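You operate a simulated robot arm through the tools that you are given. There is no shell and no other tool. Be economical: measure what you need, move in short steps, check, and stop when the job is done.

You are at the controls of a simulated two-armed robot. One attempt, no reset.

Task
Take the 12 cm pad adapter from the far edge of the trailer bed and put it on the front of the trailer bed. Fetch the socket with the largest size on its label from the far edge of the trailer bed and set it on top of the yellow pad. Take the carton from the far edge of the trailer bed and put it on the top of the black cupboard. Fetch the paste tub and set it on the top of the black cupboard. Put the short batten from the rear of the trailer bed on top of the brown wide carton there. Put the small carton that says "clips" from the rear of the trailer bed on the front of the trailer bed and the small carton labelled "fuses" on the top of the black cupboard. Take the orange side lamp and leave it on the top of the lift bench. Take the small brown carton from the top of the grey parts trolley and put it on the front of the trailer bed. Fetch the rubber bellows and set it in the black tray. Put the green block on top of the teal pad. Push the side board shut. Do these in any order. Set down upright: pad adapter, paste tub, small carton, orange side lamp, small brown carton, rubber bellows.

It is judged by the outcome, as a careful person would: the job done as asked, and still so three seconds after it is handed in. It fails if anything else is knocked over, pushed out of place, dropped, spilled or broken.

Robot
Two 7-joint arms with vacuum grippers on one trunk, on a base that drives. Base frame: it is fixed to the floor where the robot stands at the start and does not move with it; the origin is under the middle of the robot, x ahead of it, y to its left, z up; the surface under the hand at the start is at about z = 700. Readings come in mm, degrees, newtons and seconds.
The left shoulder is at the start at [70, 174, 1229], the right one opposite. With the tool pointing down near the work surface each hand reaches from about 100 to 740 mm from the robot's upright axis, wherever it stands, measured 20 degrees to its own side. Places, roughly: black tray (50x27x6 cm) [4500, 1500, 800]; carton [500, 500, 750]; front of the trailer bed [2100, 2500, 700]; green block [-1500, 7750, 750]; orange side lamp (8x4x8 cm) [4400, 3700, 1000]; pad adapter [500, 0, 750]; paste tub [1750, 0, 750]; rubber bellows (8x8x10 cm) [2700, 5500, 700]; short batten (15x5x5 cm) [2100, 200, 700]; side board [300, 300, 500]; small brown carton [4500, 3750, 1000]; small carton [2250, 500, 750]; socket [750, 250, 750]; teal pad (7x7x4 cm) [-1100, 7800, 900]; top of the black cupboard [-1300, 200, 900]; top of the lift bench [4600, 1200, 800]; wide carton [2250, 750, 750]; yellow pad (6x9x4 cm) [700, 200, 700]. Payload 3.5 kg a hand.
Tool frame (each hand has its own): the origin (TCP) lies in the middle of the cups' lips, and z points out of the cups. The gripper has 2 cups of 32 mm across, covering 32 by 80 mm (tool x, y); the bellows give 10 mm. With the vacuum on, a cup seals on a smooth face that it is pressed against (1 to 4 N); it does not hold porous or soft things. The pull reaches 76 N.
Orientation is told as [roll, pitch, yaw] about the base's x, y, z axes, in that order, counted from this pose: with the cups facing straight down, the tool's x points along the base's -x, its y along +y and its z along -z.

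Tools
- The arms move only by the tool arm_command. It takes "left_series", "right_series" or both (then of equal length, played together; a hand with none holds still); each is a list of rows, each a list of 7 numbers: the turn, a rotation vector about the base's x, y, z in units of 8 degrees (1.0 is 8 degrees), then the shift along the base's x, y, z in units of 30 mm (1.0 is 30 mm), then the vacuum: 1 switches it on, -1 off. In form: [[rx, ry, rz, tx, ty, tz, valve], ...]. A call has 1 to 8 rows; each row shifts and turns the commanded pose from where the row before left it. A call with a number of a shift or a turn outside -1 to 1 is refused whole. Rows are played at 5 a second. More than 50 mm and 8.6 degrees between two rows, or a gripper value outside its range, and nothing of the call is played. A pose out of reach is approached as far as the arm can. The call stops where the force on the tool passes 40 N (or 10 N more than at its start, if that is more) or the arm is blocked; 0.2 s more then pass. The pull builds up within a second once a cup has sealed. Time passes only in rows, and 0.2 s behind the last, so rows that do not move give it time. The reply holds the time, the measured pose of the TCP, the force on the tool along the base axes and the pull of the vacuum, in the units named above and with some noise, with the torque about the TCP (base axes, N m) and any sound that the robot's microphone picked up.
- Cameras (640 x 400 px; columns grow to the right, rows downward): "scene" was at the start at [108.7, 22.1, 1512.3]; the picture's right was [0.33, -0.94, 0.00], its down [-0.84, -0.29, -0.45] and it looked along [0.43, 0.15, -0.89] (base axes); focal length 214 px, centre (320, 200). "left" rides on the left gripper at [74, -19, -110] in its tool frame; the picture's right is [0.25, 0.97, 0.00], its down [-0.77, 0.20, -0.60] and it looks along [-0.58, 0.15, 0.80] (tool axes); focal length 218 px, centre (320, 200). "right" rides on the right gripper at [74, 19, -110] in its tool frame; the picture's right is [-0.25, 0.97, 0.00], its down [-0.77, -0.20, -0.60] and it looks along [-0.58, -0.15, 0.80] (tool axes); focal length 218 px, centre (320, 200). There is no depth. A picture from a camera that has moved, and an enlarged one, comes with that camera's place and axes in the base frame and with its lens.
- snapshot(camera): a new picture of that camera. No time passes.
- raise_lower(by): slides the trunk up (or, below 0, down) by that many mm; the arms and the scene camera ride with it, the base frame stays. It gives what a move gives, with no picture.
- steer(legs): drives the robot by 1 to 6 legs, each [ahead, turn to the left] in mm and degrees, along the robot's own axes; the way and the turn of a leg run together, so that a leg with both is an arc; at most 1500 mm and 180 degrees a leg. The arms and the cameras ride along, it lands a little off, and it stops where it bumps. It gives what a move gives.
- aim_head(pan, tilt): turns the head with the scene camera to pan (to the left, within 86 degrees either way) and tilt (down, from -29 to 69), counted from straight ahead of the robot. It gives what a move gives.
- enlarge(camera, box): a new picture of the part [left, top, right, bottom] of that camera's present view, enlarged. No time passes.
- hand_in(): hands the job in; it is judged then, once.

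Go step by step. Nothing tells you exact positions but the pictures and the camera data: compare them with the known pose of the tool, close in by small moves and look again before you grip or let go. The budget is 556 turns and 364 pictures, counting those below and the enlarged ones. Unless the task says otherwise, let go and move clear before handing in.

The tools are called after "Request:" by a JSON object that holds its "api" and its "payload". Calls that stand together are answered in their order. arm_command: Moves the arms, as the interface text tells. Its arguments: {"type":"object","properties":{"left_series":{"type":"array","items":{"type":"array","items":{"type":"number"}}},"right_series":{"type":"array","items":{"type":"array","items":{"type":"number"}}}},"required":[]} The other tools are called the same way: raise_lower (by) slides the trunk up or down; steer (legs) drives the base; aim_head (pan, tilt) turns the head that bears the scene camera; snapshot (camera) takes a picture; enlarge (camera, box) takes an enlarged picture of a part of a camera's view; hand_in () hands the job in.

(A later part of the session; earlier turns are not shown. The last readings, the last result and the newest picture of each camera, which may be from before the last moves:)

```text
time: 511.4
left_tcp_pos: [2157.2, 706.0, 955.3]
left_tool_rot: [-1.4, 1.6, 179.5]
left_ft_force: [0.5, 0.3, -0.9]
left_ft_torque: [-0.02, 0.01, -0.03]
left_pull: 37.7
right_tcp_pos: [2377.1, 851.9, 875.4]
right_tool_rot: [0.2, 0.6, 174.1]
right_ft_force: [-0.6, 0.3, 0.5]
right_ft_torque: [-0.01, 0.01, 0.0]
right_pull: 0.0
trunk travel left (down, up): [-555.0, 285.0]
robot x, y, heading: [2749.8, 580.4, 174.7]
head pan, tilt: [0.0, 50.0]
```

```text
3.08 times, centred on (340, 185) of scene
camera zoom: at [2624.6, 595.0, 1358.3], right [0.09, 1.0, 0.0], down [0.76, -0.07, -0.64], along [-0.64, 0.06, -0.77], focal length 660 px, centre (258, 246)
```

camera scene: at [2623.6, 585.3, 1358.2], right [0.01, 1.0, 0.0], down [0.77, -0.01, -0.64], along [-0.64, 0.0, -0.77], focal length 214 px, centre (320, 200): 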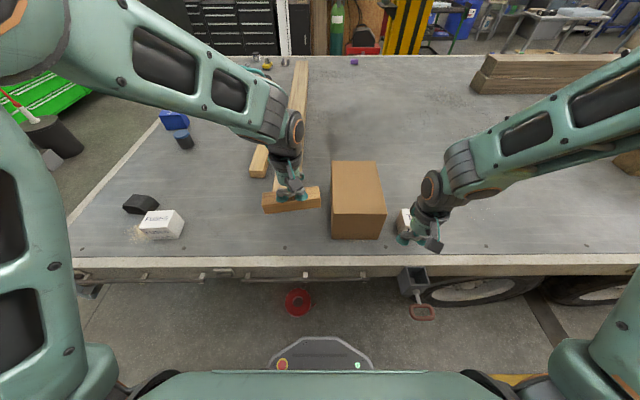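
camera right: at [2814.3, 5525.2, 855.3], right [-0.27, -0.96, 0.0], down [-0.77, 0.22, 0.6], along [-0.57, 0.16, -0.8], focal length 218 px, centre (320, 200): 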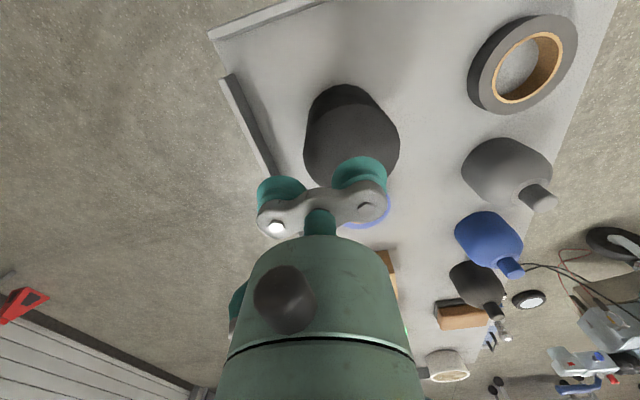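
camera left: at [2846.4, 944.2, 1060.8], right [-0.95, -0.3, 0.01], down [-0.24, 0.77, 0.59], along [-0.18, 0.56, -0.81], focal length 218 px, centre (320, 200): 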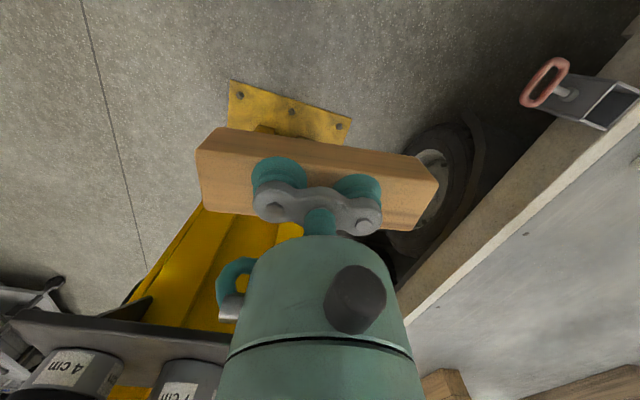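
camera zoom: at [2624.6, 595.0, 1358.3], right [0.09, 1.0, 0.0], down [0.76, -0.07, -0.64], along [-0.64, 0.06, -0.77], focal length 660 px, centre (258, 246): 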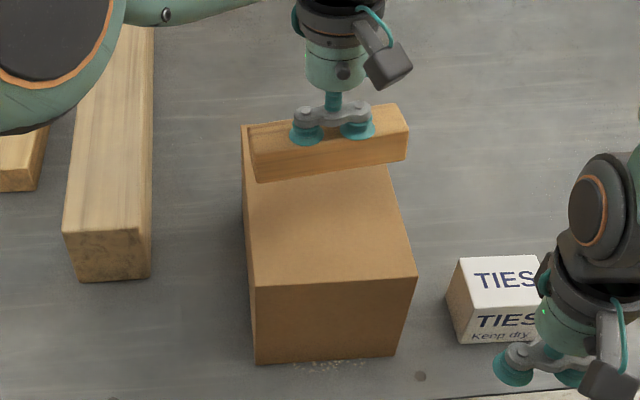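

Request:
{"api": "arm_command", "payload": {"left_series": [[0, 0, 0, 0, 0, -0.6, 1], [0, 0, 0, 0, 0, -0.6, 1], [0, 0, 0, 0, 0, -0.4, 1], [0, 0, 0, 0, 0, 0, 1]]}}

Request:
{"api": "enlarge", "payload": {"camera": "scene", "box": [260, 120, 420, 250]}}

```text
time: 512.4
left_tcp_pos: [2157.4, 704.0, 907.0]
left_tool_rot: [-1.3, 1.6, 179.5]
left_ft_force: [0.2, 0.1, -1.7]
left_ft_torque: [0.02, -0.01, -0.03]
left_pull: 37.8
right_tcp_pos: [2376.4, 850.5, 874.8]
right_tool_rot: [0.2, 0.4, 174.2]
right_ft_force: [0.5, -0.4, 0.7]
right_ft_torque: [0.01, -0.03, 0.0]
right_pull: 0.1
trunk travel left (down, up): [-555.0, 285.0]
robot x, y, heading: [2749.7, 585.2, 174.6]
head pan, tilt: [0.0, 50.0]
```

```text
3.08 times, centred on (340, 185) of scene
camera zoom: at [2624.6, 594.7, 1358.3], right [0.09, 1.0, 0.0], down [0.76, -0.07, -0.64], along [-0.64, 0.06, -0.77], focal length 660 px, centre (258, 246)
```

zoom: 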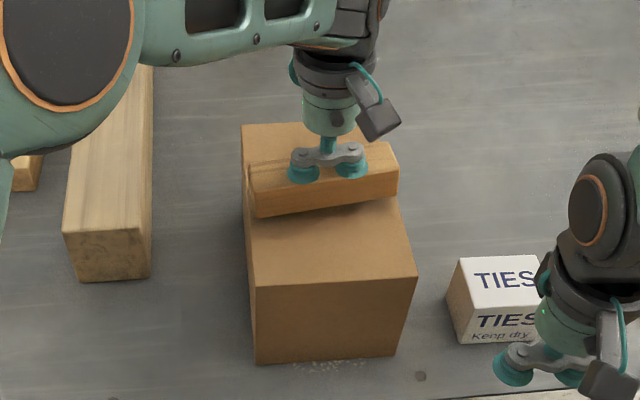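

Request:
{"api": "arm_command", "payload": {"left_series": [[0, 0, 0, 0, 0, -0.4, 1], [0, 0, 0, 0, 0, -0.1, 1], [0, 0, 0, 0, 0, -0.1, 1], [0, 0, 0, 0, 0, 0, 1]]}}

```text
time: 513.4
left_tcp_pos: [2158.9, 706.0, 890.4]
left_tool_rot: [-1.5, 1.4, 179.4]
left_ft_force: [2.8, 4.0, 13.1]
left_ft_torque: [-0.29, 0.35, -0.1]
left_pull: 38.1
right_tcp_pos: [2378.1, 851.4, 875.8]
right_tool_rot: [0.4, 0.5, 174.1]
right_ft_force: [-0.1, -0.7, -0.7]
right_ft_torque: [0.0, -0.01, 0.0]
right_pull: 0.2
trunk travel left (down, up): [-555.0, 285.0]
robot x, y, heading: [2751.5, 579.1, 174.5]
head pan, tilt: [0.0, 50.0]
```

Request:
{"api": "arm_command", "payload": {"left_series": [[0, 0, 0, 0, 0, 0, -1], [0, 0, 0, 0, 0, 0, -1], [0, 0, 0, 0, 0, 0, -1], [0, 0, 0, 0, 0, 0.3, -1], [0, 0, 0, 0, 0, 1, -1], [0, 0, 0, 0, 0, 1, -1], [0, 0, 0, 0.8, -0.5, 0, -1], [0, 0, 0, 0.8, -0.5, 0, -1]]}}

Request:
{"api": "enlarge", "payload": {"camera": "scene", "box": [260, 120, 420, 250]}}

```text
time: 515.2
left_tcp_pos: [2205.5, 674.5, 959.3]
left_tool_rot: [-1.5, 1.5, 179.4]
left_ft_force: [0.1, 0.4, -0.1]
left_ft_torque: [0.0, -0.04, 0.02]
left_pull: 0.0
right_tcp_pos: [2378.3, 850.1, 876.3]
right_tool_rot: [0.1, 0.5, 174.1]
right_ft_force: [-0.3, 0.1, 0.3]
right_ft_torque: [0.03, 0.0, -0.01]
right_pull: 0.0
trunk travel left (down, up): [-555.0, 285.0]
robot x, y, heading: [2752.8, 577.7, 174.9]
head pan, tilt: [0.0, 50.0]
```

```text
3.08 times, centred on (340, 185) of scene
camera zoom: at [2624.9, 593.4, 1358.3], right [0.09, 1.0, 0.0], down [0.76, -0.07, -0.64], along [-0.64, 0.06, -0.77], focal length 660 px, centre (258, 246)
```

zoom: 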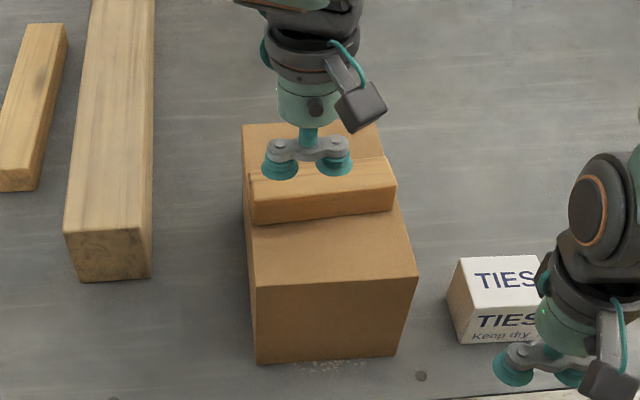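

Request:
{"api": "arm_command", "payload": {"left_series": [[0, 0, 0, 1, -0.8, 0, -1], [0, 0, 0, 1, -0.8, 0, -1], [0, 0, 0, 1, -0.8, 0, -1], [0, 0, 0, 1, -0.8, -0.5, -1], [0.2, 0, 0, 0.5, -1, -0.5, -1], [0, 0, 0, 0, -1, -0.5, -1], [0, 0, 0, 0, -1, -0.5, -1]], "right_series": [[0, 0, 0, 0, 0, 0, -1], [0, 0, 0, 0, 0, 0, -1], [0, 0, 0, 0, -0.5, 0, -1], [0, 0, 0, 0, -0.5, 0, -1], [0, 0, 0, 0, -0.5, 0, -1], [0, 0, 0, 0, -0.5, 0, -1], [0, 0, 0, 0, -0.5, 0, -1]]}}

Request:
{"api": "steer", "payload": {"legs": [[-300, 0], [0, 95], [310, 0], [0, -90], [290, 0]]}}

Request:
{"api": "snapshot", "payload": {"camera": "scene"}}

```text
time: 516.8
left_tcp_pos: [2339.0, 488.0, 897.4]
left_tool_rot: [-3.0, 1.6, 179.4]
left_ft_force: [-0.1, -0.3, 0.6]
left_ft_torque: [0.04, 0.03, 0.01]
left_pull: 0.0
right_tcp_pos: [2376.1, 773.9, 876.1]
right_tool_rot: [0.1, 0.6, 174.1]
right_ft_force: [-0.5, -0.2, 0.1]
right_ft_torque: [-0.02, 0.0, -0.02]
right_pull: 0.0
trunk travel left (down, up): [-555.0, 285.0]
robot x, y, heading: [2752.2, 578.8, 175.0]
head pan, tilt: [0.0, 50.0]
```

```text
time: 530.0
left_tcp_pos: [2363.3, 99.3, 897.9]
left_tool_rot: [-2.9, 1.6, -174.3]
left_ft_force: [-0.6, -0.6, -0.5]
left_ft_torque: [-0.02, 0.0, 0.0]
left_pull: 0.0
right_tcp_pos: [2369.2, 387.6, 875.4]
right_tool_rot: [0.2, 0.4, -179.6]
right_ft_force: [-0.6, 0.9, -0.8]
right_ft_torque: [0.0, 0.01, 0.02]
right_pull: 0.1
trunk travel left (down, up): [-555.0, 285.0]
robot x, y, heading: [2762.5, 237.4, -179.0]
head pan, tilt: [0.0, 50.0]
```

```text
168 pictures are left
camera scene: at [2634.6, 235.2, 1358.2], right [-0.02, 1.0, 0.0], down [0.77, 0.01, -0.64], along [-0.64, -0.01, -0.77], focal length 214 px, centre (320, 200)
```

scene: 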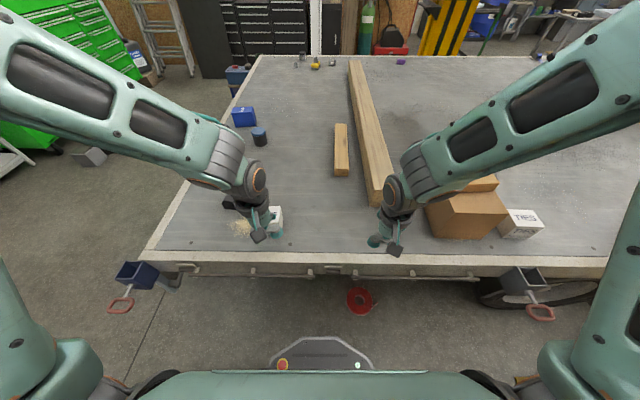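

Request:
{"api": "snapshot", "payload": {"camera": "left"}}

Request:
{"api": "enlarge", "payload": {"camera": "scene", "box": [200, 170, 320, 260]}}

```text
167 pictures are left
camera left: at [2430.9, 119.5, 1011.1], right [0.35, -0.94, -0.04], down [-0.76, -0.31, 0.57], along [-0.55, -0.17, -0.82], focal length 218 px, centre (320, 200)
```

left: 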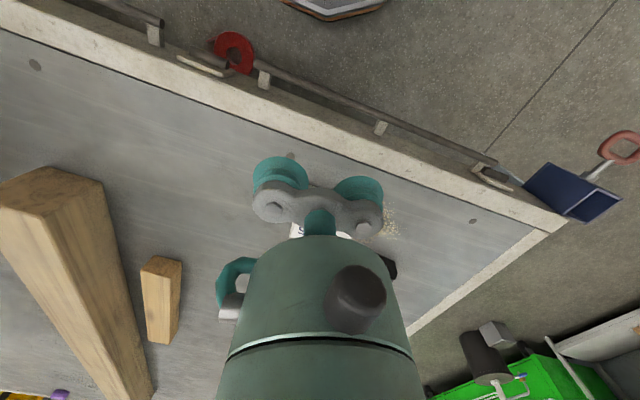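

```text
4.44 times, centred on (260, 215) of scene
camera zoom: at [2634.6, 235.2, 1358.2], right [-0.02, 1.0, 0.0], down [0.77, 0.01, -0.64], along [-0.64, -0.01, -0.77], focal length 953 px, centre (587, 133)
```

zoom: 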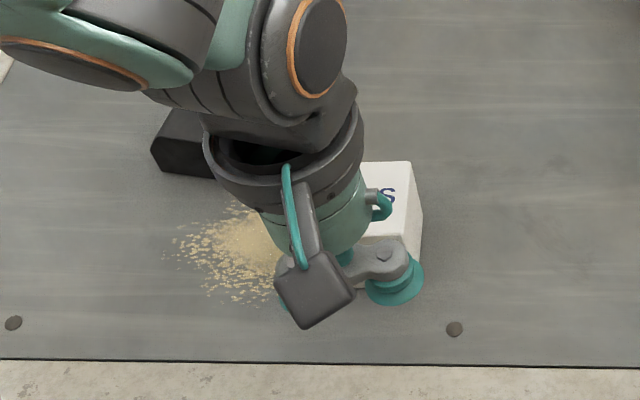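

Request:
{"api": "arm_command", "payload": {"left_series": [[-0.36, 0.2, -0.7, 0, 1, 0, -1], [0, 0, 0, 0, 1, 0, -1], [0, 0, 0, 0, 1, 0, -1], [0, 0, 0, 0, 1, 0, -1], [0, 0, 0, 0, 1, 0, -1]]}}

Request:
{"api": "enlarge", "payload": {"camera": "scene", "box": [200, 170, 320, 260]}}

```text
time: 531.2
left_tcp_pos: [2362.1, 250.5, 898.3]
left_tool_rot: [-0.3, -0.3, -179.8]
left_ft_force: [0.5, 0.0, 0.5]
left_ft_torque: [0.0, 0.03, -0.02]
left_pull: 0.1
right_tcp_pos: [2370.4, 389.2, 875.3]
right_tool_rot: [0.1, 0.5, -179.7]
right_ft_force: [0.7, 0.1, -0.6]
right_ft_torque: [0.01, -0.03, 0.0]
right_pull: 0.0
trunk travel left (down, up): [-555.0, 285.0]
robot x, y, heading: [2762.9, 236.5, -179.2]
head pan, tilt: [0.0, 50.0]
```

```text
4.44 times, centred on (260, 215) of scene
camera zoom: at [2635.0, 236.1, 1358.2], right [-0.02, 1.0, 0.0], down [0.77, 0.01, -0.64], along [-0.64, -0.01, -0.77], focal length 953 px, centre (587, 133)
```

zoom: 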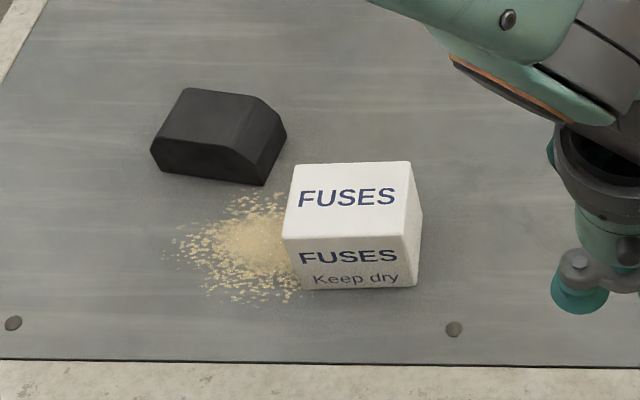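

Request:
{"api": "arm_command", "payload": {"left_series": [[0, 0, 0, -0.7, -0.96, 0, -1], [0, 0, 0, -0.7, -0.96, 0, -1], [0, 0, 0, -0.7, -0.96, 0, -1], [0, 0, 0, -0.7, -0.96, 0, -1], [0, 0, 0, -0.7, -0.96, -0.5, -1], [0, 0, 0, -0.7, -0.96, -0.8, -1], [0, 0, 0, -0.67, -0.97, -1, -1], [0, 0, 0, 0, 0, -0.7, -1]]}}

Request:
{"api": "snapshot", "payload": {"camera": "left"}}

```text
time: 533.0
left_tcp_pos: [2216.2, 47.9, 807.5]
left_tool_rot: [-0.2, -0.2, -180.0]
left_ft_force: [-0.4, -0.4, -0.6]
left_ft_torque: [0.01, -0.02, -0.02]
left_pull: 0.1
right_tcp_pos: [2368.6, 387.9, 876.1]
right_tool_rot: [0.2, 0.5, -179.5]
right_ft_force: [-0.1, 0.5, -0.1]
right_ft_torque: [-0.02, -0.01, -0.02]
right_pull: 0.0
trunk travel left (down, up): [-555.0, 285.0]
robot x, y, heading: [2764.0, 237.6, -179.0]
head pan, tilt: [0.0, 50.0]
```

```text
164 pictures are left
camera left: at [2289.8, 67.2, 918.4], right [0.25, -0.97, 0.0], down [-0.77, -0.21, 0.61], along [-0.59, -0.15, -0.8], focal length 218 px, centre (320, 200)
```

left: 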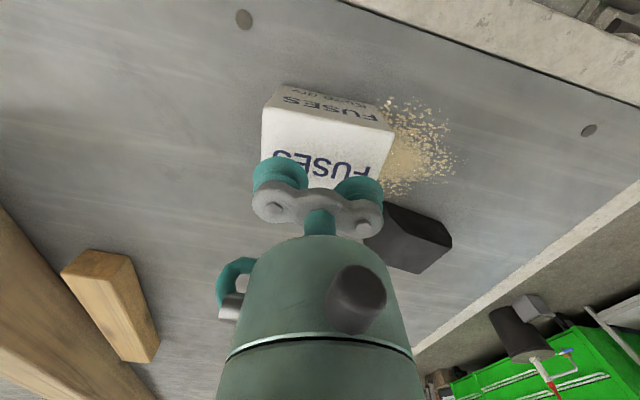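

Aligned like the CLIPS carton. Descend and grip.

Request:
{"api": "arm_command", "payload": {"left_series": [[0, 0, 0, 0, 0, -0.8, 1], [0, 0, 0, 0, 0, -0.25, 1], [0, 0, 0, 0, 0, -0.1, 1], [0, 0, 0, 0, 0, 0, 1], [0, 0, 0, 0, 0, 0, 1]]}}

```text
time: 534.2
left_tcp_pos: [2217.1, 47.7, 774.5]
left_tool_rot: [-0.2, -0.2, -179.9]
left_ft_force: [-3.1, -0.5, 13.9]
left_ft_torque: [-0.27, -0.19, -0.02]
left_pull: 75.8
right_tcp_pos: [2369.3, 389.3, 877.1]
right_tool_rot: [0.2, 0.5, -179.6]
right_ft_force: [-0.5, -0.2, 0.0]
right_ft_torque: [0.02, 0.01, 0.01]
right_pull: 0.1
trunk travel left (down, up): [-555.0, 285.0]
robot x, y, heading: [2765.4, 238.0, -179.2]
head pan, tilt: [0.0, 50.0]
```

Request:
{"api": "arm_command", "payload": {"left_series": [[0, 0, 0, 0, 0, 0.5, 1], [0, 0, 0, 0, 0, 1, 1], [0, 0, 0, 0, 0, 1, 1], [0, 0, 0, 0.5, 0.2, 1, 1], [0, 0, 0, 1, 0.3, 0.5, 1], [0, 0, 0, 1, 0.3, 0, 1], [0, 0, 0, 1, 0.3, 0, 1], [0, 0, 0, 1, 0.3, 0, 1]]}}

Request:
{"api": "steer", "payload": {"legs": [[-220, 0], [0, 89.5], [1310, 0], [0, -90], [1270, 0], [0, -90]]}}

Request:
{"api": "aim_head", "payload": {"pan": 0, "tilt": 40}}

Request:
{"api": "snapshot", "payload": {"camera": "scene"}}

```text
time: 536.0
left_tcp_pos: [2351.8, 90.0, 894.0]
left_tool_rot: [-0.2, -0.3, -179.8]
left_ft_force: [1.6, -0.6, -1.3]
left_ft_torque: [-0.01, 0.02, 0.0]
left_pull: 75.3
right_tcp_pos: [2370.5, 387.5, 876.3]
right_tool_rot: [0.2, 0.4, -179.6]
right_ft_force: [1.2, 0.0, -0.8]
right_ft_torque: [0.01, 0.03, 0.01]
right_pull: 0.1
trunk travel left (down, up): [-555.0, 285.0]
robot x, y, heading: [2765.5, 236.6, -179.2]
head pan, tilt: [0.0, 50.0]
```

```text
time: 561.4
left_tcp_pos: [1592.6, -660.1, 892.9]
left_tool_rot: [-0.2, -0.2, 89.3]
left_ft_force: [1.3, -0.7, -1.1]
left_ft_torque: [-0.01, -0.02, 0.01]
left_pull: 75.1
right_tcp_pos: [1889.7, -683.3, 876.1]
right_tool_rot: [0.2, 0.5, 89.5]
right_ft_force: [-0.4, -0.1, -0.2]
right_ft_torque: [-0.02, -0.03, 0.02]
right_pull: 0.0
trunk travel left (down, up): [-555.0, 285.0]
robot x, y, heading: [1733.4, -1076.5, 90.0]
head pan, tilt: [0.0, 50.0]
```

```text
time: 562.1
left_tcp_pos: [1590.8, -661.6, 894.2]
left_tool_rot: [-0.2, -0.2, 89.3]
left_ft_force: [-0.2, 0.5, -1.5]
left_ft_torque: [0.0, -0.01, -0.01]
left_pull: 75.4
right_tcp_pos: [1890.0, -681.6, 875.4]
right_tool_rot: [0.2, 0.6, 89.5]
right_ft_force: [0.1, 1.4, -0.9]
right_ft_torque: [0.03, -0.01, -0.03]
right_pull: 0.0
trunk travel left (down, up): [-555.0, 285.0]
robot x, y, heading: [1730.5, -1070.9, 89.8]
head pan, tilt: [0.0, 40.0]
```

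```text
163 pictures are left
camera scene: at [1730.4, -937.6, 1372.4], right [1.0, 0.0, 0.0], down [0.0, -0.64, -0.77], along [0.0, 0.77, -0.64], focal length 214 px, centre (320, 200)
```

scene: 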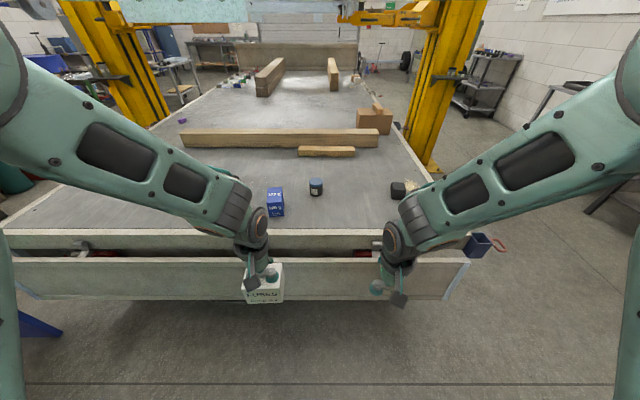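

Request:
{"api": "enlarge", "payload": {"camera": "scene", "box": [0, 220, 260, 330]}}

Request:
{"api": "enlarge", "payload": {"camera": "scene", "box": [250, 150, 450, 270]}}

```text
2.46 times, centred on (130, 275) of scene
camera zoom: at [1730.4, -937.6, 1372.4], right [1.0, 0.0, 0.0], down [0.0, -0.64, -0.77], along [0.0, 0.77, -0.64], focal length 528 px, centre (788, 15)
```

zoom: 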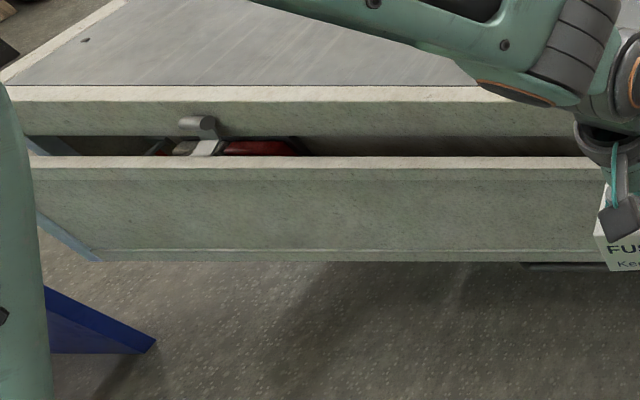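

```text
3.20 times, centred on (350, 210) of scene
camera zoom: at [1730.4, -937.6, 1372.4], right [1.0, 0.0, 0.0], down [0.0, -0.64, -0.77], along [0.0, 0.77, -0.64], focal length 686 px, centre (224, 168)
```

zoom: 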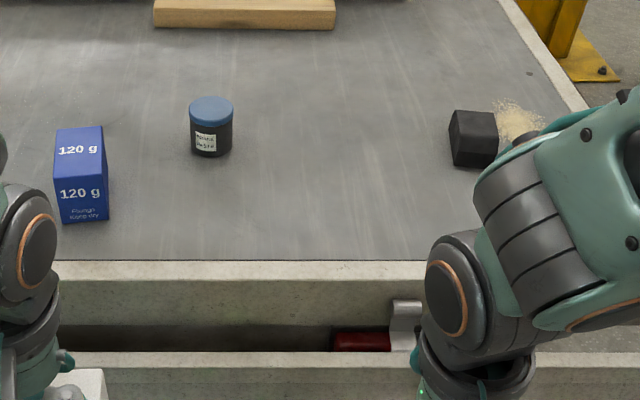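

Request:
{"api": "steer", "payload": {"legs": [[365, 0]]}}

Request:
{"api": "arm_command", "payload": {"right_series": [[0, 0, 0, -0.75, 1, 0, -1], [0, 0, 0, -0.75, 1, 0, -1], [0, 0, 0, -0.75, 1, 0, -1], [0, 0, 0, -0.75, 1, 0, -1], [0, 0, 0, -0.75, 1, 0, -1], [0, 0, 0, -0.75, 1, -0.7, -1], [0, 0, 0, -0.7, 1, -0.8, -1]]}}

Request:
{"api": "snapshot", "payload": {"camera": "right"}}

Request:
{"api": "enlarge", "payload": {"camera": "scene", "box": [250, 170, 390, 270]}}

```text
time: 564.4
left_tcp_pos: [1590.9, -290.3, 893.2]
left_tool_rot: [-0.2, -0.2, 89.2]
left_ft_force: [0.3, -0.6, -1.1]
left_ft_torque: [-0.03, 0.06, 0.0]
left_pull: 75.6
right_tcp_pos: [1889.3, -312.0, 875.5]
right_tool_rot: [0.2, 0.4, 89.5]
right_ft_force: [-0.6, -0.5, -0.1]
right_ft_torque: [0.0, 0.02, 0.0]
right_pull: 0.0
trunk travel left (down, up): [-555.0, 285.0]
robot x, y, heading: [1733.1, -704.7, 89.9]
head pan, tilt: [0.0, 40.0]
```

```text
time: 566.0
left_tcp_pos: [1590.4, -288.8, 893.6]
left_tool_rot: [-0.2, -0.1, 89.2]
left_ft_force: [-0.4, 0.8, -1.5]
left_ft_torque: [0.0, 0.03, 0.01]
left_pull: 75.8
right_tcp_pos: [1731.4, -101.1, 829.0]
right_tool_rot: [0.1, 0.6, 89.5]
right_ft_force: [-0.2, 0.2, 0.0]
right_ft_torque: [0.01, 0.0, 0.0]
right_pull: 0.1
trunk travel left (down, up): [-555.0, 285.0]
robot x, y, heading: [1729.9, -704.3, 90.2]
head pan, tilt: [0.0, 40.0]
```

```text
160 pictures are left
camera right: at [1712.9, -174.2, 939.1], right [-0.97, 0.26, 0.0], down [0.21, 0.77, 0.6], along [0.16, 0.58, -0.8], focal length 218 px, centre (320, 200)
```

right: 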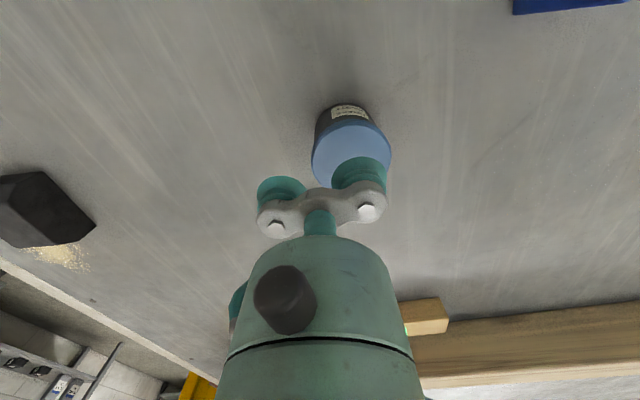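

```text
4.00 times, centred on (320, 220) of scene
camera zoom: at [1728.9, -566.3, 1372.3], right [1.0, 0.0, 0.0], down [0.0, -0.64, -0.77], along [0.0, 0.77, -0.64], focal length 858 px, centre (320, 120)
```

zoom: 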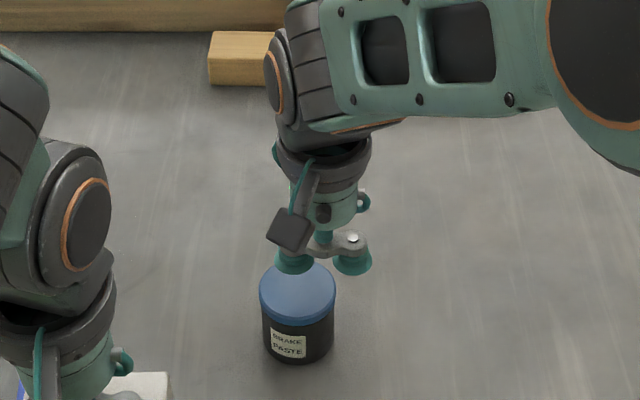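

Request:
{"api": "arm_command", "payload": {"right_series": [[0, 0, 0, 0.1, 0.7, -0.8, -1], [0, 0, 0, 0, 0, -0.5, -1], [0, 0, 0, 0, 0, 0, -1]]}}

Request:
{"api": "enlarge", "payload": {"camera": "right", "box": [220, 60, 480, 260]}}

Request:
{"api": "enlarge", "payload": {"camera": "scene", "box": [280, 200, 360, 270]}}

```text
time: 566.8
left_tcp_pos: [1590.6, -289.7, 893.6]
left_tool_rot: [-0.3, -0.2, 89.2]
left_ft_force: [-0.2, -0.1, -2.0]
left_ft_torque: [0.0, -0.05, -0.01]
left_pull: 75.8
right_tcp_pos: [1735.8, -80.8, 790.9]
right_tool_rot: [0.1, 0.4, 89.4]
right_ft_force: [-0.8, -0.4, -0.6]
right_ft_torque: [-0.04, 0.01, -0.02]
right_pull: 0.1
trunk travel left (down, up): [-555.0, 285.0]
robot x, y, heading: [1731.4, -704.5, 89.8]
head pan, tilt: [0.0, 40.0]
```

```text
2.00 times, centred on (350, 160) of right
camera zoom: at [1716.4, -154.1, 901.2], right [-0.97, 0.26, 0.0], down [0.21, 0.77, 0.6], along [0.16, 0.58, -0.8], focal length 436 px, centre (260, 280)
```

zoom: 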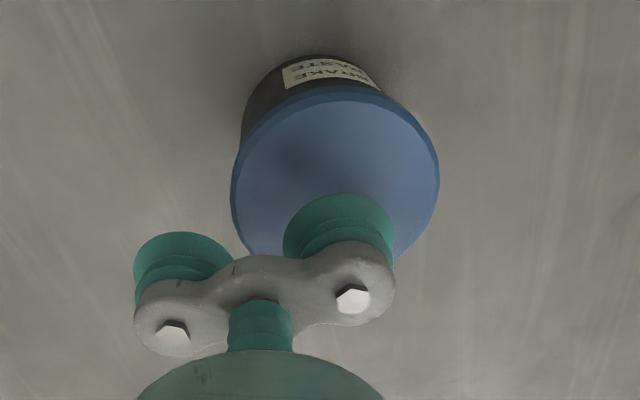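

```text
5.71 times, centred on (320, 235) of scene
camera zoom: at [1729.7, -567.8, 1372.4], right [1.0, 0.0, 0.0], down [0.0, -0.64, -0.77], along [0.0, 0.77, -0.64], focal length 1226 px, centre (320, 0)
```

zoom: 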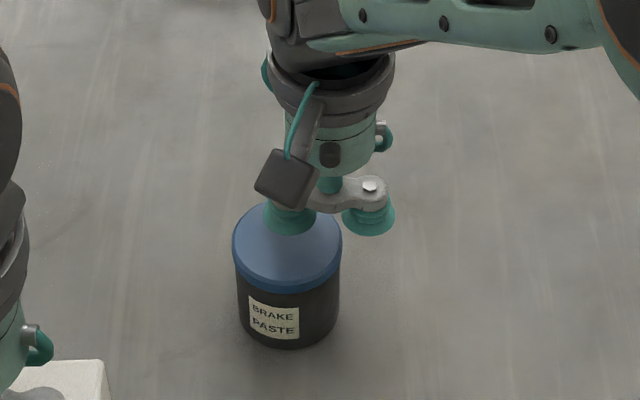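

Request:
{"api": "arm_command", "payload": {"right_series": [[0, 0, 0, -0.1, -0.37, 0, -1], [0, 0, 0, 0, 0, -0.3, 1], [0, 0, 0, 0, 0, -0.2, 1], [0, 0, 0, 0, 0, -0.1, 1], [0, 0, 0, 0, 0, 0, 1], [0, 0, 0, 0, 0, 0, 1]]}}

Request:
{"api": "enlarge", "payload": {"camera": "right", "box": [220, 60, 480, 260]}}

```text
time: 568.2
left_tcp_pos: [1590.8, -290.7, 893.4]
left_tool_rot: [-0.3, -0.3, 89.1]
left_ft_force: [0.8, -0.9, -1.6]
left_ft_torque: [-0.02, 0.03, -0.01]
left_pull: 75.4
right_tcp_pos: [1733.5, -91.8, 774.1]
right_tool_rot: [0.2, 0.5, 89.5]
right_ft_force: [0.7, 0.2, 0.7]
right_ft_torque: [0.05, 0.74, 0.0]
right_pull: 38.3
trunk travel left (down, up): [-555.0, 285.0]
robot x, y, heading: [1725.0, -703.9, 90.1]
head pan, tilt: [0.0, 40.0]
```

```text
2.00 times, centred on (350, 160) of right
camera zoom: at [1714.0, -165.6, 883.7], right [-0.97, 0.26, 0.0], down [0.21, 0.77, 0.6], along [0.16, 0.58, -0.8], focal length 436 px, centre (260, 280)
```

zoom: 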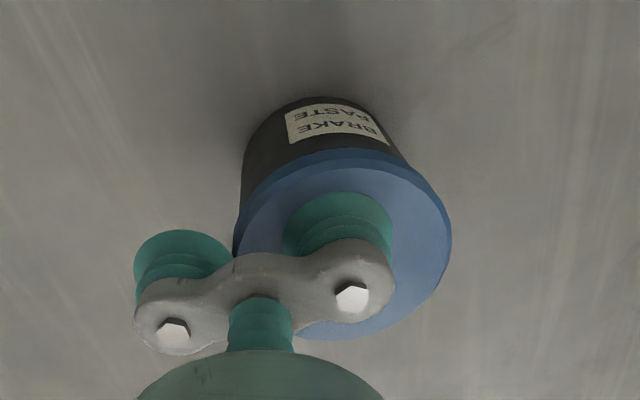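

Request:
{"api": "arm_command", "payload": {"right_series": [[0, 0, 0, 0, 0, 0.3, 1], [0, 0, 0, 0, 0, 0.5, 1], [0, 0, 0, 0, 0, 1, 1], [0, 0, 0, 0, 0, 1, 1], [0, 0, 0, 0, 0, 1, 1], [0, 0, 0, 0.5, -1, 0.5, 1], [0, 0, 0, 0.5, -1, 0, 1], [0, 0, 0, 0.5, -1, 0, 1]]}}

Request:
{"api": "snapshot", "payload": {"camera": "scene"}}

```text
time: 570.0
left_tcp_pos: [1590.7, -290.5, 893.2]
left_tool_rot: [-0.2, -0.2, 89.2]
left_ft_force: [0.1, 0.6, -1.3]
left_ft_torque: [-0.01, 0.0, 0.01]
left_pull: 75.2
right_tcp_pos: [1778.0, -183.0, 902.1]
right_tool_rot: [0.2, 0.4, 89.5]
right_ft_force: [0.5, -0.1, -2.6]
right_ft_torque: [0.01, 0.63, -0.01]
right_pull: 38.1
trunk travel left (down, up): [-555.0, 285.0]
robot x, y, heading: [1729.0, -709.2, 90.2]
head pan, tilt: [0.0, 40.0]
```

```text
155 pictures are left
camera scene: at [1730.4, -569.1, 1372.6], right [1.0, 0.0, 0.0], down [0.0, -0.64, -0.77], along [0.0, 0.77, -0.64], focal length 214 px, centre (320, 200)
```

scene: 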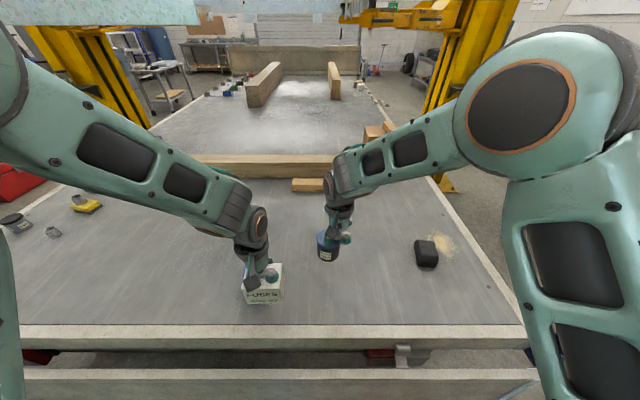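

Request:
{"api": "arm_command", "payload": {"right_series": [[0, 0, 0, 0.3, -1, 0, 1], [0, 0, 0, 0.3, -1, 0, 1], [0, 0, 0, 0.3, -1, 0, 1], [0, 0, 0, 0.3, -0.8, 0, 1]]}}

Request:
{"api": "steer", "payload": {"legs": [[-640, 0], [0, 90], [1500, 0], [580, 0], [0, -90]]}}

Request:
{"api": "aim_head", "payload": {"pan": 0, "tilt": 25}}

Request:
{"api": "snapshot", "payload": {"camera": "scene"}}

```text
time: 571.0
left_tcp_pos: [1590.2, -289.6, 892.9]
left_tool_rot: [-0.2, -0.2, 89.3]
left_ft_force: [-0.1, 0.0, -1.2]
left_ft_torque: [0.02, 0.0, -0.01]
left_pull: 75.6
right_tcp_pos: [1814.5, -296.8, 902.7]
right_tool_rot: [0.3, 0.3, 89.4]
right_ft_force: [-0.1, -0.3, -3.3]
right_ft_torque: [0.0, 0.61, -0.05]
right_pull: 37.9
trunk travel left (down, up): [-555.0, 285.0]
robot x, y, heading: [1729.7, -708.3, 90.0]
head pan, tilt: [0.0, 40.0]
```

```text
time: 592.2
left_tcp_pos: [-493.0, -918.5, 892.8]
left_tool_rot: [-0.2, -0.3, 88.9]
left_ft_force: [-0.1, 1.1, -1.9]
left_ft_torque: [-0.04, -0.02, -0.01]
left_pull: 74.9
right_tcp_pos: [-269.8, -926.9, 901.9]
right_tool_rot: [0.2, 0.4, 89.0]
right_ft_force: [-0.8, 0.0, -1.7]
right_ft_torque: [0.02, 0.59, -0.02]
right_pull: 37.7
trunk travel left (down, up): [-555.0, 285.0]
robot x, y, heading: [-350.2, -1334.1, 89.7]
head pan, tilt: [0.0, 40.0]
```

```text
time: 593.0
left_tcp_pos: [-491.2, -917.1, 892.5]
left_tool_rot: [-0.2, -0.2, 88.9]
left_ft_force: [-0.3, -0.1, -1.9]
left_ft_torque: [-0.01, -0.02, 0.0]
left_pull: 75.1
right_tcp_pos: [-268.8, -925.3, 901.2]
right_tool_rot: [0.2, 0.5, 89.1]
right_ft_force: [0.2, 0.3, -2.7]
right_ft_torque: [0.01, 0.6, -0.07]
right_pull: 37.3
trunk travel left (down, up): [-555.0, 285.0]
robot x, y, heading: [-355.5, -1333.9, 89.7]
head pan, tilt: [0.0, 25.0]
```

```text
154 pictures are left
camera scene: at [-354.9, -1189.6, 1395.7], right [1.0, 0.0, 0.0], down [0.0, -0.42, -0.91], along [0.0, 0.91, -0.42], focal length 214 px, centre (320, 200)
```

scene: 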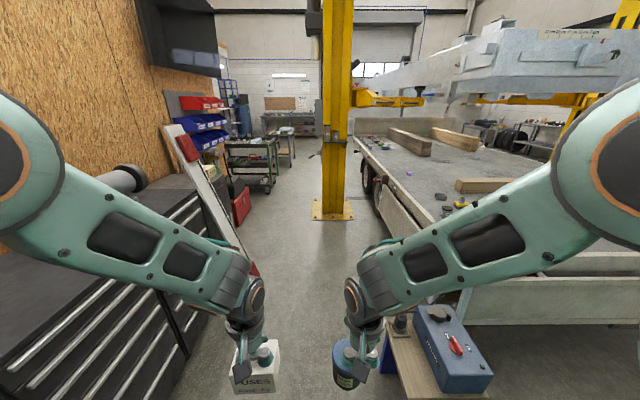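

Request:
{"api": "steer", "payload": {"legs": [[1500, 0], [560, 0], [0, 114.5]]}}

Request:
{"api": "raise_lower", "payload": {"by": 280}}

Request:
{"api": "aim_head", "payload": {"pan": 0, "tilt": 40}}

Request:
{"api": "snapshot", "payload": {"camera": "scene"}}

```text
time: 604.2
left_tcp_pos: [-532.3, 1100.7, 893.7]
left_tool_rot: [-0.2, -0.3, 97.2]
left_ft_force: [0.1, -0.6, -1.1]
left_ft_torque: [0.0, 0.02, 0.02]
left_pull: 75.5
right_tcp_pos: [-308.7, 1123.6, 901.1]
right_tool_rot: [0.1, 0.7, 97.4]
right_ft_force: [1.1, -6.7, 0.0]
right_ft_torque: [0.5, 0.69, -0.17]
right_pull: 37.7
trunk travel left (down, up): [-555.0, 285.0]
robot x, y, heading: [-338.4, 710.3, 97.9]
head pan, tilt: [0.0, 25.0]
stopped in leg 3: the robot was blocked; the commanded pose is now the measured one
```

```text
time: 607.1
left_tcp_pos: [-531.9, 1102.0, 1172.9]
left_tool_rot: [-0.1, -0.2, 97.1]
left_ft_force: [-0.4, 0.4, -1.5]
left_ft_torque: [0.01, 0.02, 0.02]
left_pull: 75.2
right_tcp_pos: [-310.3, 1125.9, 1181.0]
right_tool_rot: [0.0, 0.8, 97.5]
right_ft_force: [0.3, 0.0, -1.4]
right_ft_torque: [-0.08, 0.57, -0.05]
right_pull: 38.0
trunk travel left (down, up): [-835.0, 5.0]
robot x, y, heading: [-334.8, 709.8, 97.9]
head pan, tilt: [0.0, 25.0]
```

```text
time: 607.8
left_tcp_pos: [-531.6, 1102.8, 1173.4]
left_tool_rot: [-0.2, -0.3, 97.3]
left_ft_force: [0.4, -0.5, -1.7]
left_ft_torque: [0.0, 0.01, -0.01]
left_pull: 75.9
right_tcp_pos: [-309.4, 1124.6, 1180.8]
right_tool_rot: [0.1, 0.8, 97.6]
right_ft_force: [-0.4, 0.3, -1.7]
right_ft_torque: [-0.07, 0.56, -0.02]
right_pull: 37.5
trunk travel left (down, up): [-835.0, 5.0]
robot x, y, heading: [-338.7, 713.5, 97.7]
head pan, tilt: [0.0, 40.0]
```

```text
153 pictures are left
camera scene: at [-355.4, 846.4, 1652.5], right [0.99, 0.14, 0.0], down [0.09, -0.64, -0.77], along [-0.11, 0.76, -0.64], focal length 214 px, centre (320, 200)
```

scene: 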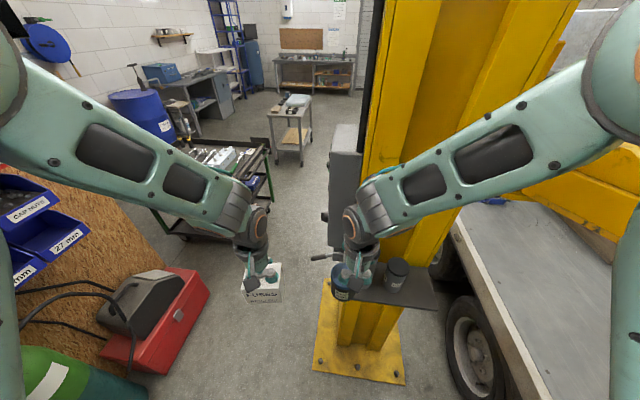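

Request:
{"api": "enlarge", "payload": {"camera": "scene", "box": [290, 200, 470, 400]}}

Request:
{"api": "snapshot", "payload": {"camera": "right"}}

```text
2.00 times, centred on (380, 300) of scene
camera zoom: at [-355.4, 846.4, 1652.5], right [0.99, 0.14, 0.0], down [0.09, -0.64, -0.77], along [-0.11, 0.76, -0.64], focal length 429 px, centre (200, 0)
```

zoom: 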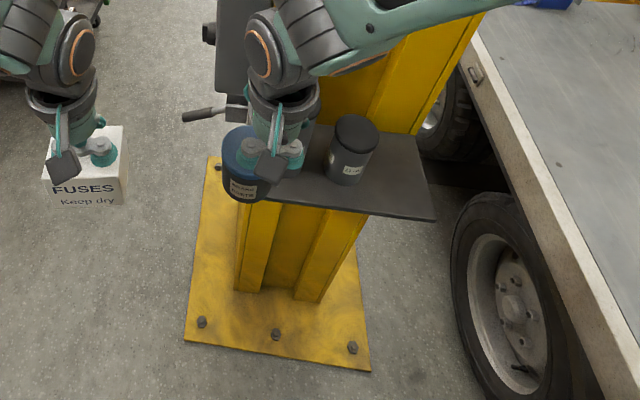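

```text
151 pictures are left
camera right: at [-318.8, 1051.0, 1292.1], right [-0.99, 0.12, 0.0], down [0.1, 0.8, 0.59], along [0.08, 0.59, -0.8], focal length 218 px, centre (320, 200)
```

right: 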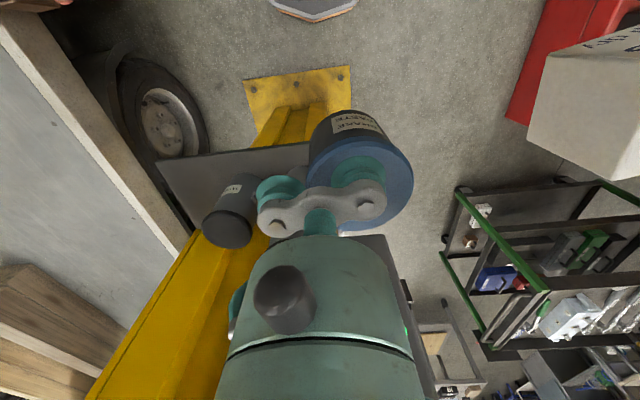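

Request:
{"api": "steer", "payload": {"legs": [[-150, 0]]}}

Request:
{"api": "enlarge", "payload": {"camera": "scene", "box": [270, 160, 470, 360]}}

```text
time: 609.2
left_tcp_pos: [-512.8, 956.4, 1173.0]
left_tool_rot: [-0.2, 0.1, 97.2]
left_ft_force: [-0.7, 0.7, -1.8]
left_ft_torque: [-0.04, 0.01, -0.01]
left_pull: 75.6
right_tcp_pos: [-289.1, 979.0, 1180.4]
right_tool_rot: [0.0, 0.9, 97.4]
right_ft_force: [-0.3, 0.0, -2.8]
right_ft_torque: [-0.07, 0.58, -0.05]
right_pull: 37.9
trunk travel left (down, up): [-835.0, 5.0]
robot x, y, heading: [-317.3, 563.1, 97.9]
head pan, tilt: [0.0, 40.0]
```

```text
2.00 times, centred on (370, 260) of scene
camera zoom: at [-335.2, 701.7, 1652.1], right [0.99, 0.14, 0.0], down [0.09, -0.64, -0.76], along [-0.1, 0.76, -0.64], focal length 429 px, centre (220, 80)
```

zoom: 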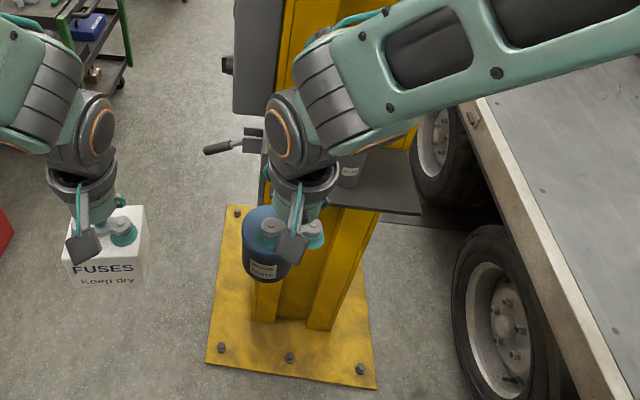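

Request:
{"api": "steer", "payload": {"legs": [[0, 45]]}}

Request:
{"api": "aim_head", "payload": {"pan": -50, "tilt": 35}}

Request:
{"api": "snapshot", "payload": {"camera": "scene"}}

```text
time: 611.7
left_tcp_pos: [-729.9, 701.5, 1173.9]
left_tool_rot: [-0.3, -0.2, 142.2]
left_ft_force: [0.6, 0.8, -0.7]
left_ft_torque: [-0.02, 0.0, 0.03]
left_pull: 74.7
right_tcp_pos: [-587.7, 876.4, 1181.2]
right_tool_rot: [0.1, 0.8, 142.4]
right_ft_force: [-0.1, 0.1, -3.1]
right_ft_torque: [-0.46, 0.36, -0.03]
right_pull: 37.9
trunk travel left (down, up): [-835.0, 5.0]
robot x, y, heading: [-311.5, 561.2, 143.0]
head pan, tilt: [0.0, 40.0]
```

```text
time: 612.8
left_tcp_pos: [-731.1, 700.6, 1172.9]
left_tool_rot: [-0.3, -0.2, 142.1]
left_ft_force: [1.0, -0.5, -1.5]
left_ft_torque: [0.0, 0.0, 0.01]
left_pull: 75.3
right_tcp_pos: [-589.5, 874.7, 1180.4]
right_tool_rot: [0.1, 0.8, 142.5]
right_ft_force: [-0.1, 0.0, -2.7]
right_ft_torque: [-0.48, 0.36, -0.05]
right_pull: 37.9
trunk travel left (down, up): [-835.0, 5.0]
robot x, y, heading: [-313.2, 560.6, 142.7]
head pan, tilt: [-50.0, 35.0]
```

```text
149 pictures are left
camera scene: at [-360.6, 682.8, 1660.0], right [1.0, 0.05, 0.0], down [0.03, -0.57, -0.82], along [-0.04, 0.82, -0.57], focal length 214 px, centre (320, 200)
```

scene: 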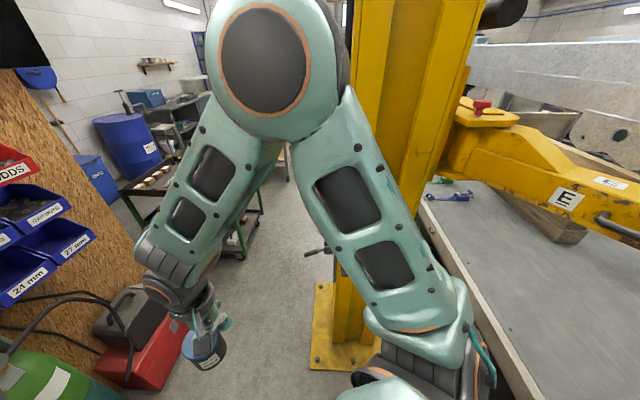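

Request:
{"api": "steer", "payload": {"legs": [[0, 61.5]]}}

Request:
{"api": "aim_head", "payload": {"pan": 0, "tilt": 40}}

Request:
{"api": "snapshot", "payload": {"camera": "scene"}}

```text
time: 615.9
left_tcp_pos: [-634.7, 265.9, 1173.1]
left_tool_rot: [-0.2, -0.2, -156.4]
left_ft_force: [-0.4, 0.7, -1.7]
left_ft_torque: [0.03, 0.0, -0.01]
left_pull: 75.4
right_tcp_pos: [-719.3, 472.2, 1181.0]
right_tool_rot: [0.2, 0.7, -156.2]
right_ft_force: [0.0, 0.1, -1.7]
right_ft_torque: [-0.52, -0.23, -0.02]
right_pull: 38.4
trunk travel left (down, up): [-835.0, 5.0]
robot x, y, heading: [-317.3, 561.2, -155.8]
head pan, tilt: [-50.0, 35.0]
```

```text
time: 617.1
left_tcp_pos: [-635.8, 266.5, 1173.8]
left_tool_rot: [-0.2, -0.2, -156.6]
left_ft_force: [-0.2, 0.0, -2.3]
left_ft_torque: [-0.01, -0.02, -0.01]
left_pull: 75.4
right_tcp_pos: [-720.7, 471.9, 1182.5]
right_tool_rot: [0.1, 0.8, -156.1]
right_ft_force: [0.7, -0.3, -1.6]
right_ft_torque: [-0.55, -0.25, -0.01]
right_pull: 38.3
trunk travel left (down, up): [-835.0, 5.0]
robot x, y, heading: [-315.3, 562.7, -155.8]
head pan, tilt: [0.0, 40.0]
```

```text
148 pictures are left
camera scene: at [-439.9, 509.0, 1652.4], right [-0.41, 0.91, 0.0], down [0.59, 0.26, -0.77], along [-0.7, -0.31, -0.64], focal length 214 px, centre (320, 200)
```

scene: 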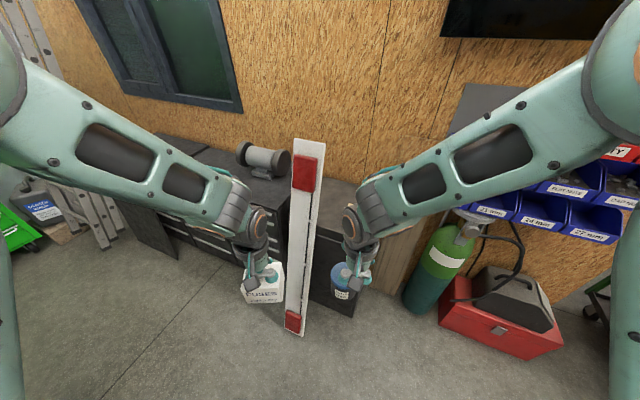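

Request:
{"api": "steer", "payload": {"legs": [[0, 31], [-270, 0], [0, -31], [330, 0]]}}

Request:
{"api": "aim_head", "payload": {"pan": 0, "tilt": 45}}

Request:
{"api": "snapshot", "payload": {"camera": "scene"}}

```text
time: 623.8
left_tcp_pos: [-778.4, 351.4, 1173.2]
left_tool_rot: [-0.1, -0.3, -156.3]
left_ft_force: [0.4, -0.5, -1.3]
left_ft_torque: [0.0, -0.02, -0.03]
left_pull: 75.4
right_tcp_pos: [-863.5, 557.0, 1182.4]
right_tool_rot: [0.2, 0.8, -156.0]
right_ft_force: [0.6, 0.1, -2.6]
right_ft_torque: [-0.51, -0.2, -0.04]
right_pull: 37.8
trunk travel left (down, up): [-835.0, 5.0]
robot x, y, heading: [-461.5, 648.6, -155.4]
head pan, tilt: [0.0, 40.0]
```

```text
time: 624.5
left_tcp_pos: [-780.8, 350.2, 1173.3]
left_tool_rot: [-0.2, -0.1, -156.3]
left_ft_force: [0.2, -0.3, -2.2]
left_ft_torque: [0.04, -0.04, 0.02]
left_pull: 75.6
right_tcp_pos: [-865.6, 556.4, 1181.2]
right_tool_rot: [0.1, 0.7, -156.0]
right_ft_force: [-0.6, 0.4, -3.0]
right_ft_torque: [-0.54, -0.25, -0.04]
right_pull: 37.8
trunk travel left (down, up): [-835.0, 5.0]
robot x, y, heading: [-458.4, 647.7, -155.4]
head pan, tilt: [0.0, 45.0]
```

```text
147 pictures are left
camera scene: at [-581.5, 596.1, 1645.3], right [-0.41, 0.91, 0.0], down [0.64, 0.29, -0.71], along [-0.64, -0.29, -0.71], focal length 214 px, centre (320, 200)
```

scene: 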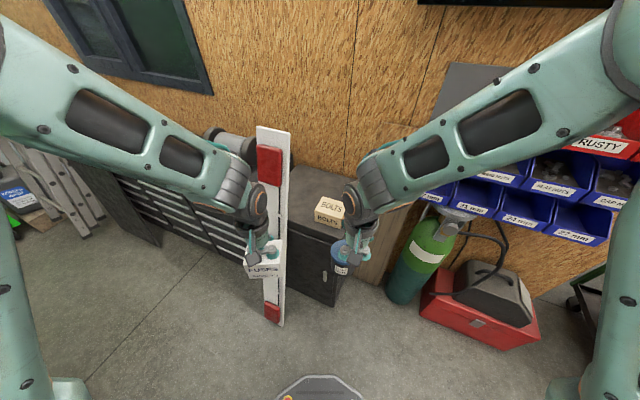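

Request:
{"api": "arm_command", "payload": {"left_series": [[0, 0, -0.75, 0.5, 0.8, 0, 1], [0, 0, -0.75, 0.5, 0.8, 0, 1], [0, 0, -0.75, 0.5, 0.8, 0, 1], [0, 0, -0.75, 0.3, 0.8, 0, 1]]}}

Request:
{"api": "steer", "payload": {"legs": [[290, 0]]}}

Request:
{"api": "snapshot", "payload": {"camera": "scene"}}

```text
time: 625.5
left_tcp_pos: [-725.5, 448.2, 1173.9]
left_tool_rot: [-0.2, -0.1, 179.6]
left_ft_force: [-0.6, 0.3, -1.2]
left_ft_torque: [-0.02, 0.02, 0.01]
left_pull: 74.7
right_tcp_pos: [-865.0, 557.4, 1182.4]
right_tool_rot: [0.2, 0.7, -156.0]
right_ft_force: [1.0, 0.7, -3.2]
right_ft_torque: [-0.54, -0.23, -0.02]
right_pull: 38.3
trunk travel left (down, up): [-835.0, 5.0]
robot x, y, heading: [-460.3, 649.8, -155.8]
head pan, tilt: [0.0, 45.0]
```

```text
time: 627.5
left_tcp_pos: [-988.8, 328.3, 1172.4]
left_tool_rot: [-0.2, -0.2, 179.7]
left_ft_force: [-0.9, -0.4, -1.9]
left_ft_torque: [0.03, -0.03, 0.02]
left_pull: 75.6
right_tcp_pos: [-1128.7, 439.7, 1181.2]
right_tool_rot: [0.1, 0.7, -156.1]
right_ft_force: [0.3, -0.6, -2.9]
right_ft_torque: [-0.54, -0.26, -0.05]
right_pull: 37.7
trunk travel left (down, up): [-835.0, 5.0]
robot x, y, heading: [-725.4, 530.7, -155.7]
head pan, tilt: [0.0, 45.0]
```

```text
146 pictures are left
camera scene: at [-844.3, 477.4, 1645.4], right [-0.41, 0.91, 0.0], down [0.64, 0.29, -0.71], along [-0.65, -0.29, -0.71], focal length 214 px, centre (320, 200)
```

scene: 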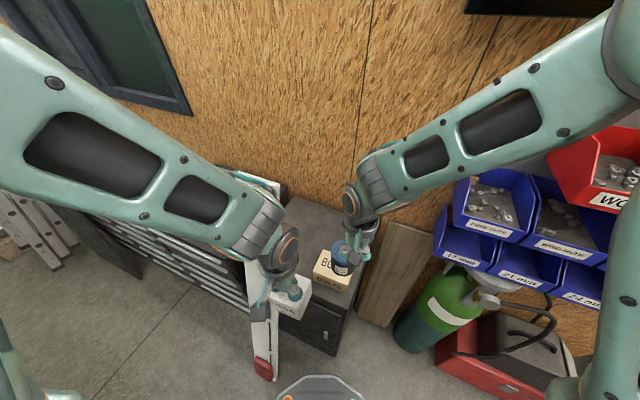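

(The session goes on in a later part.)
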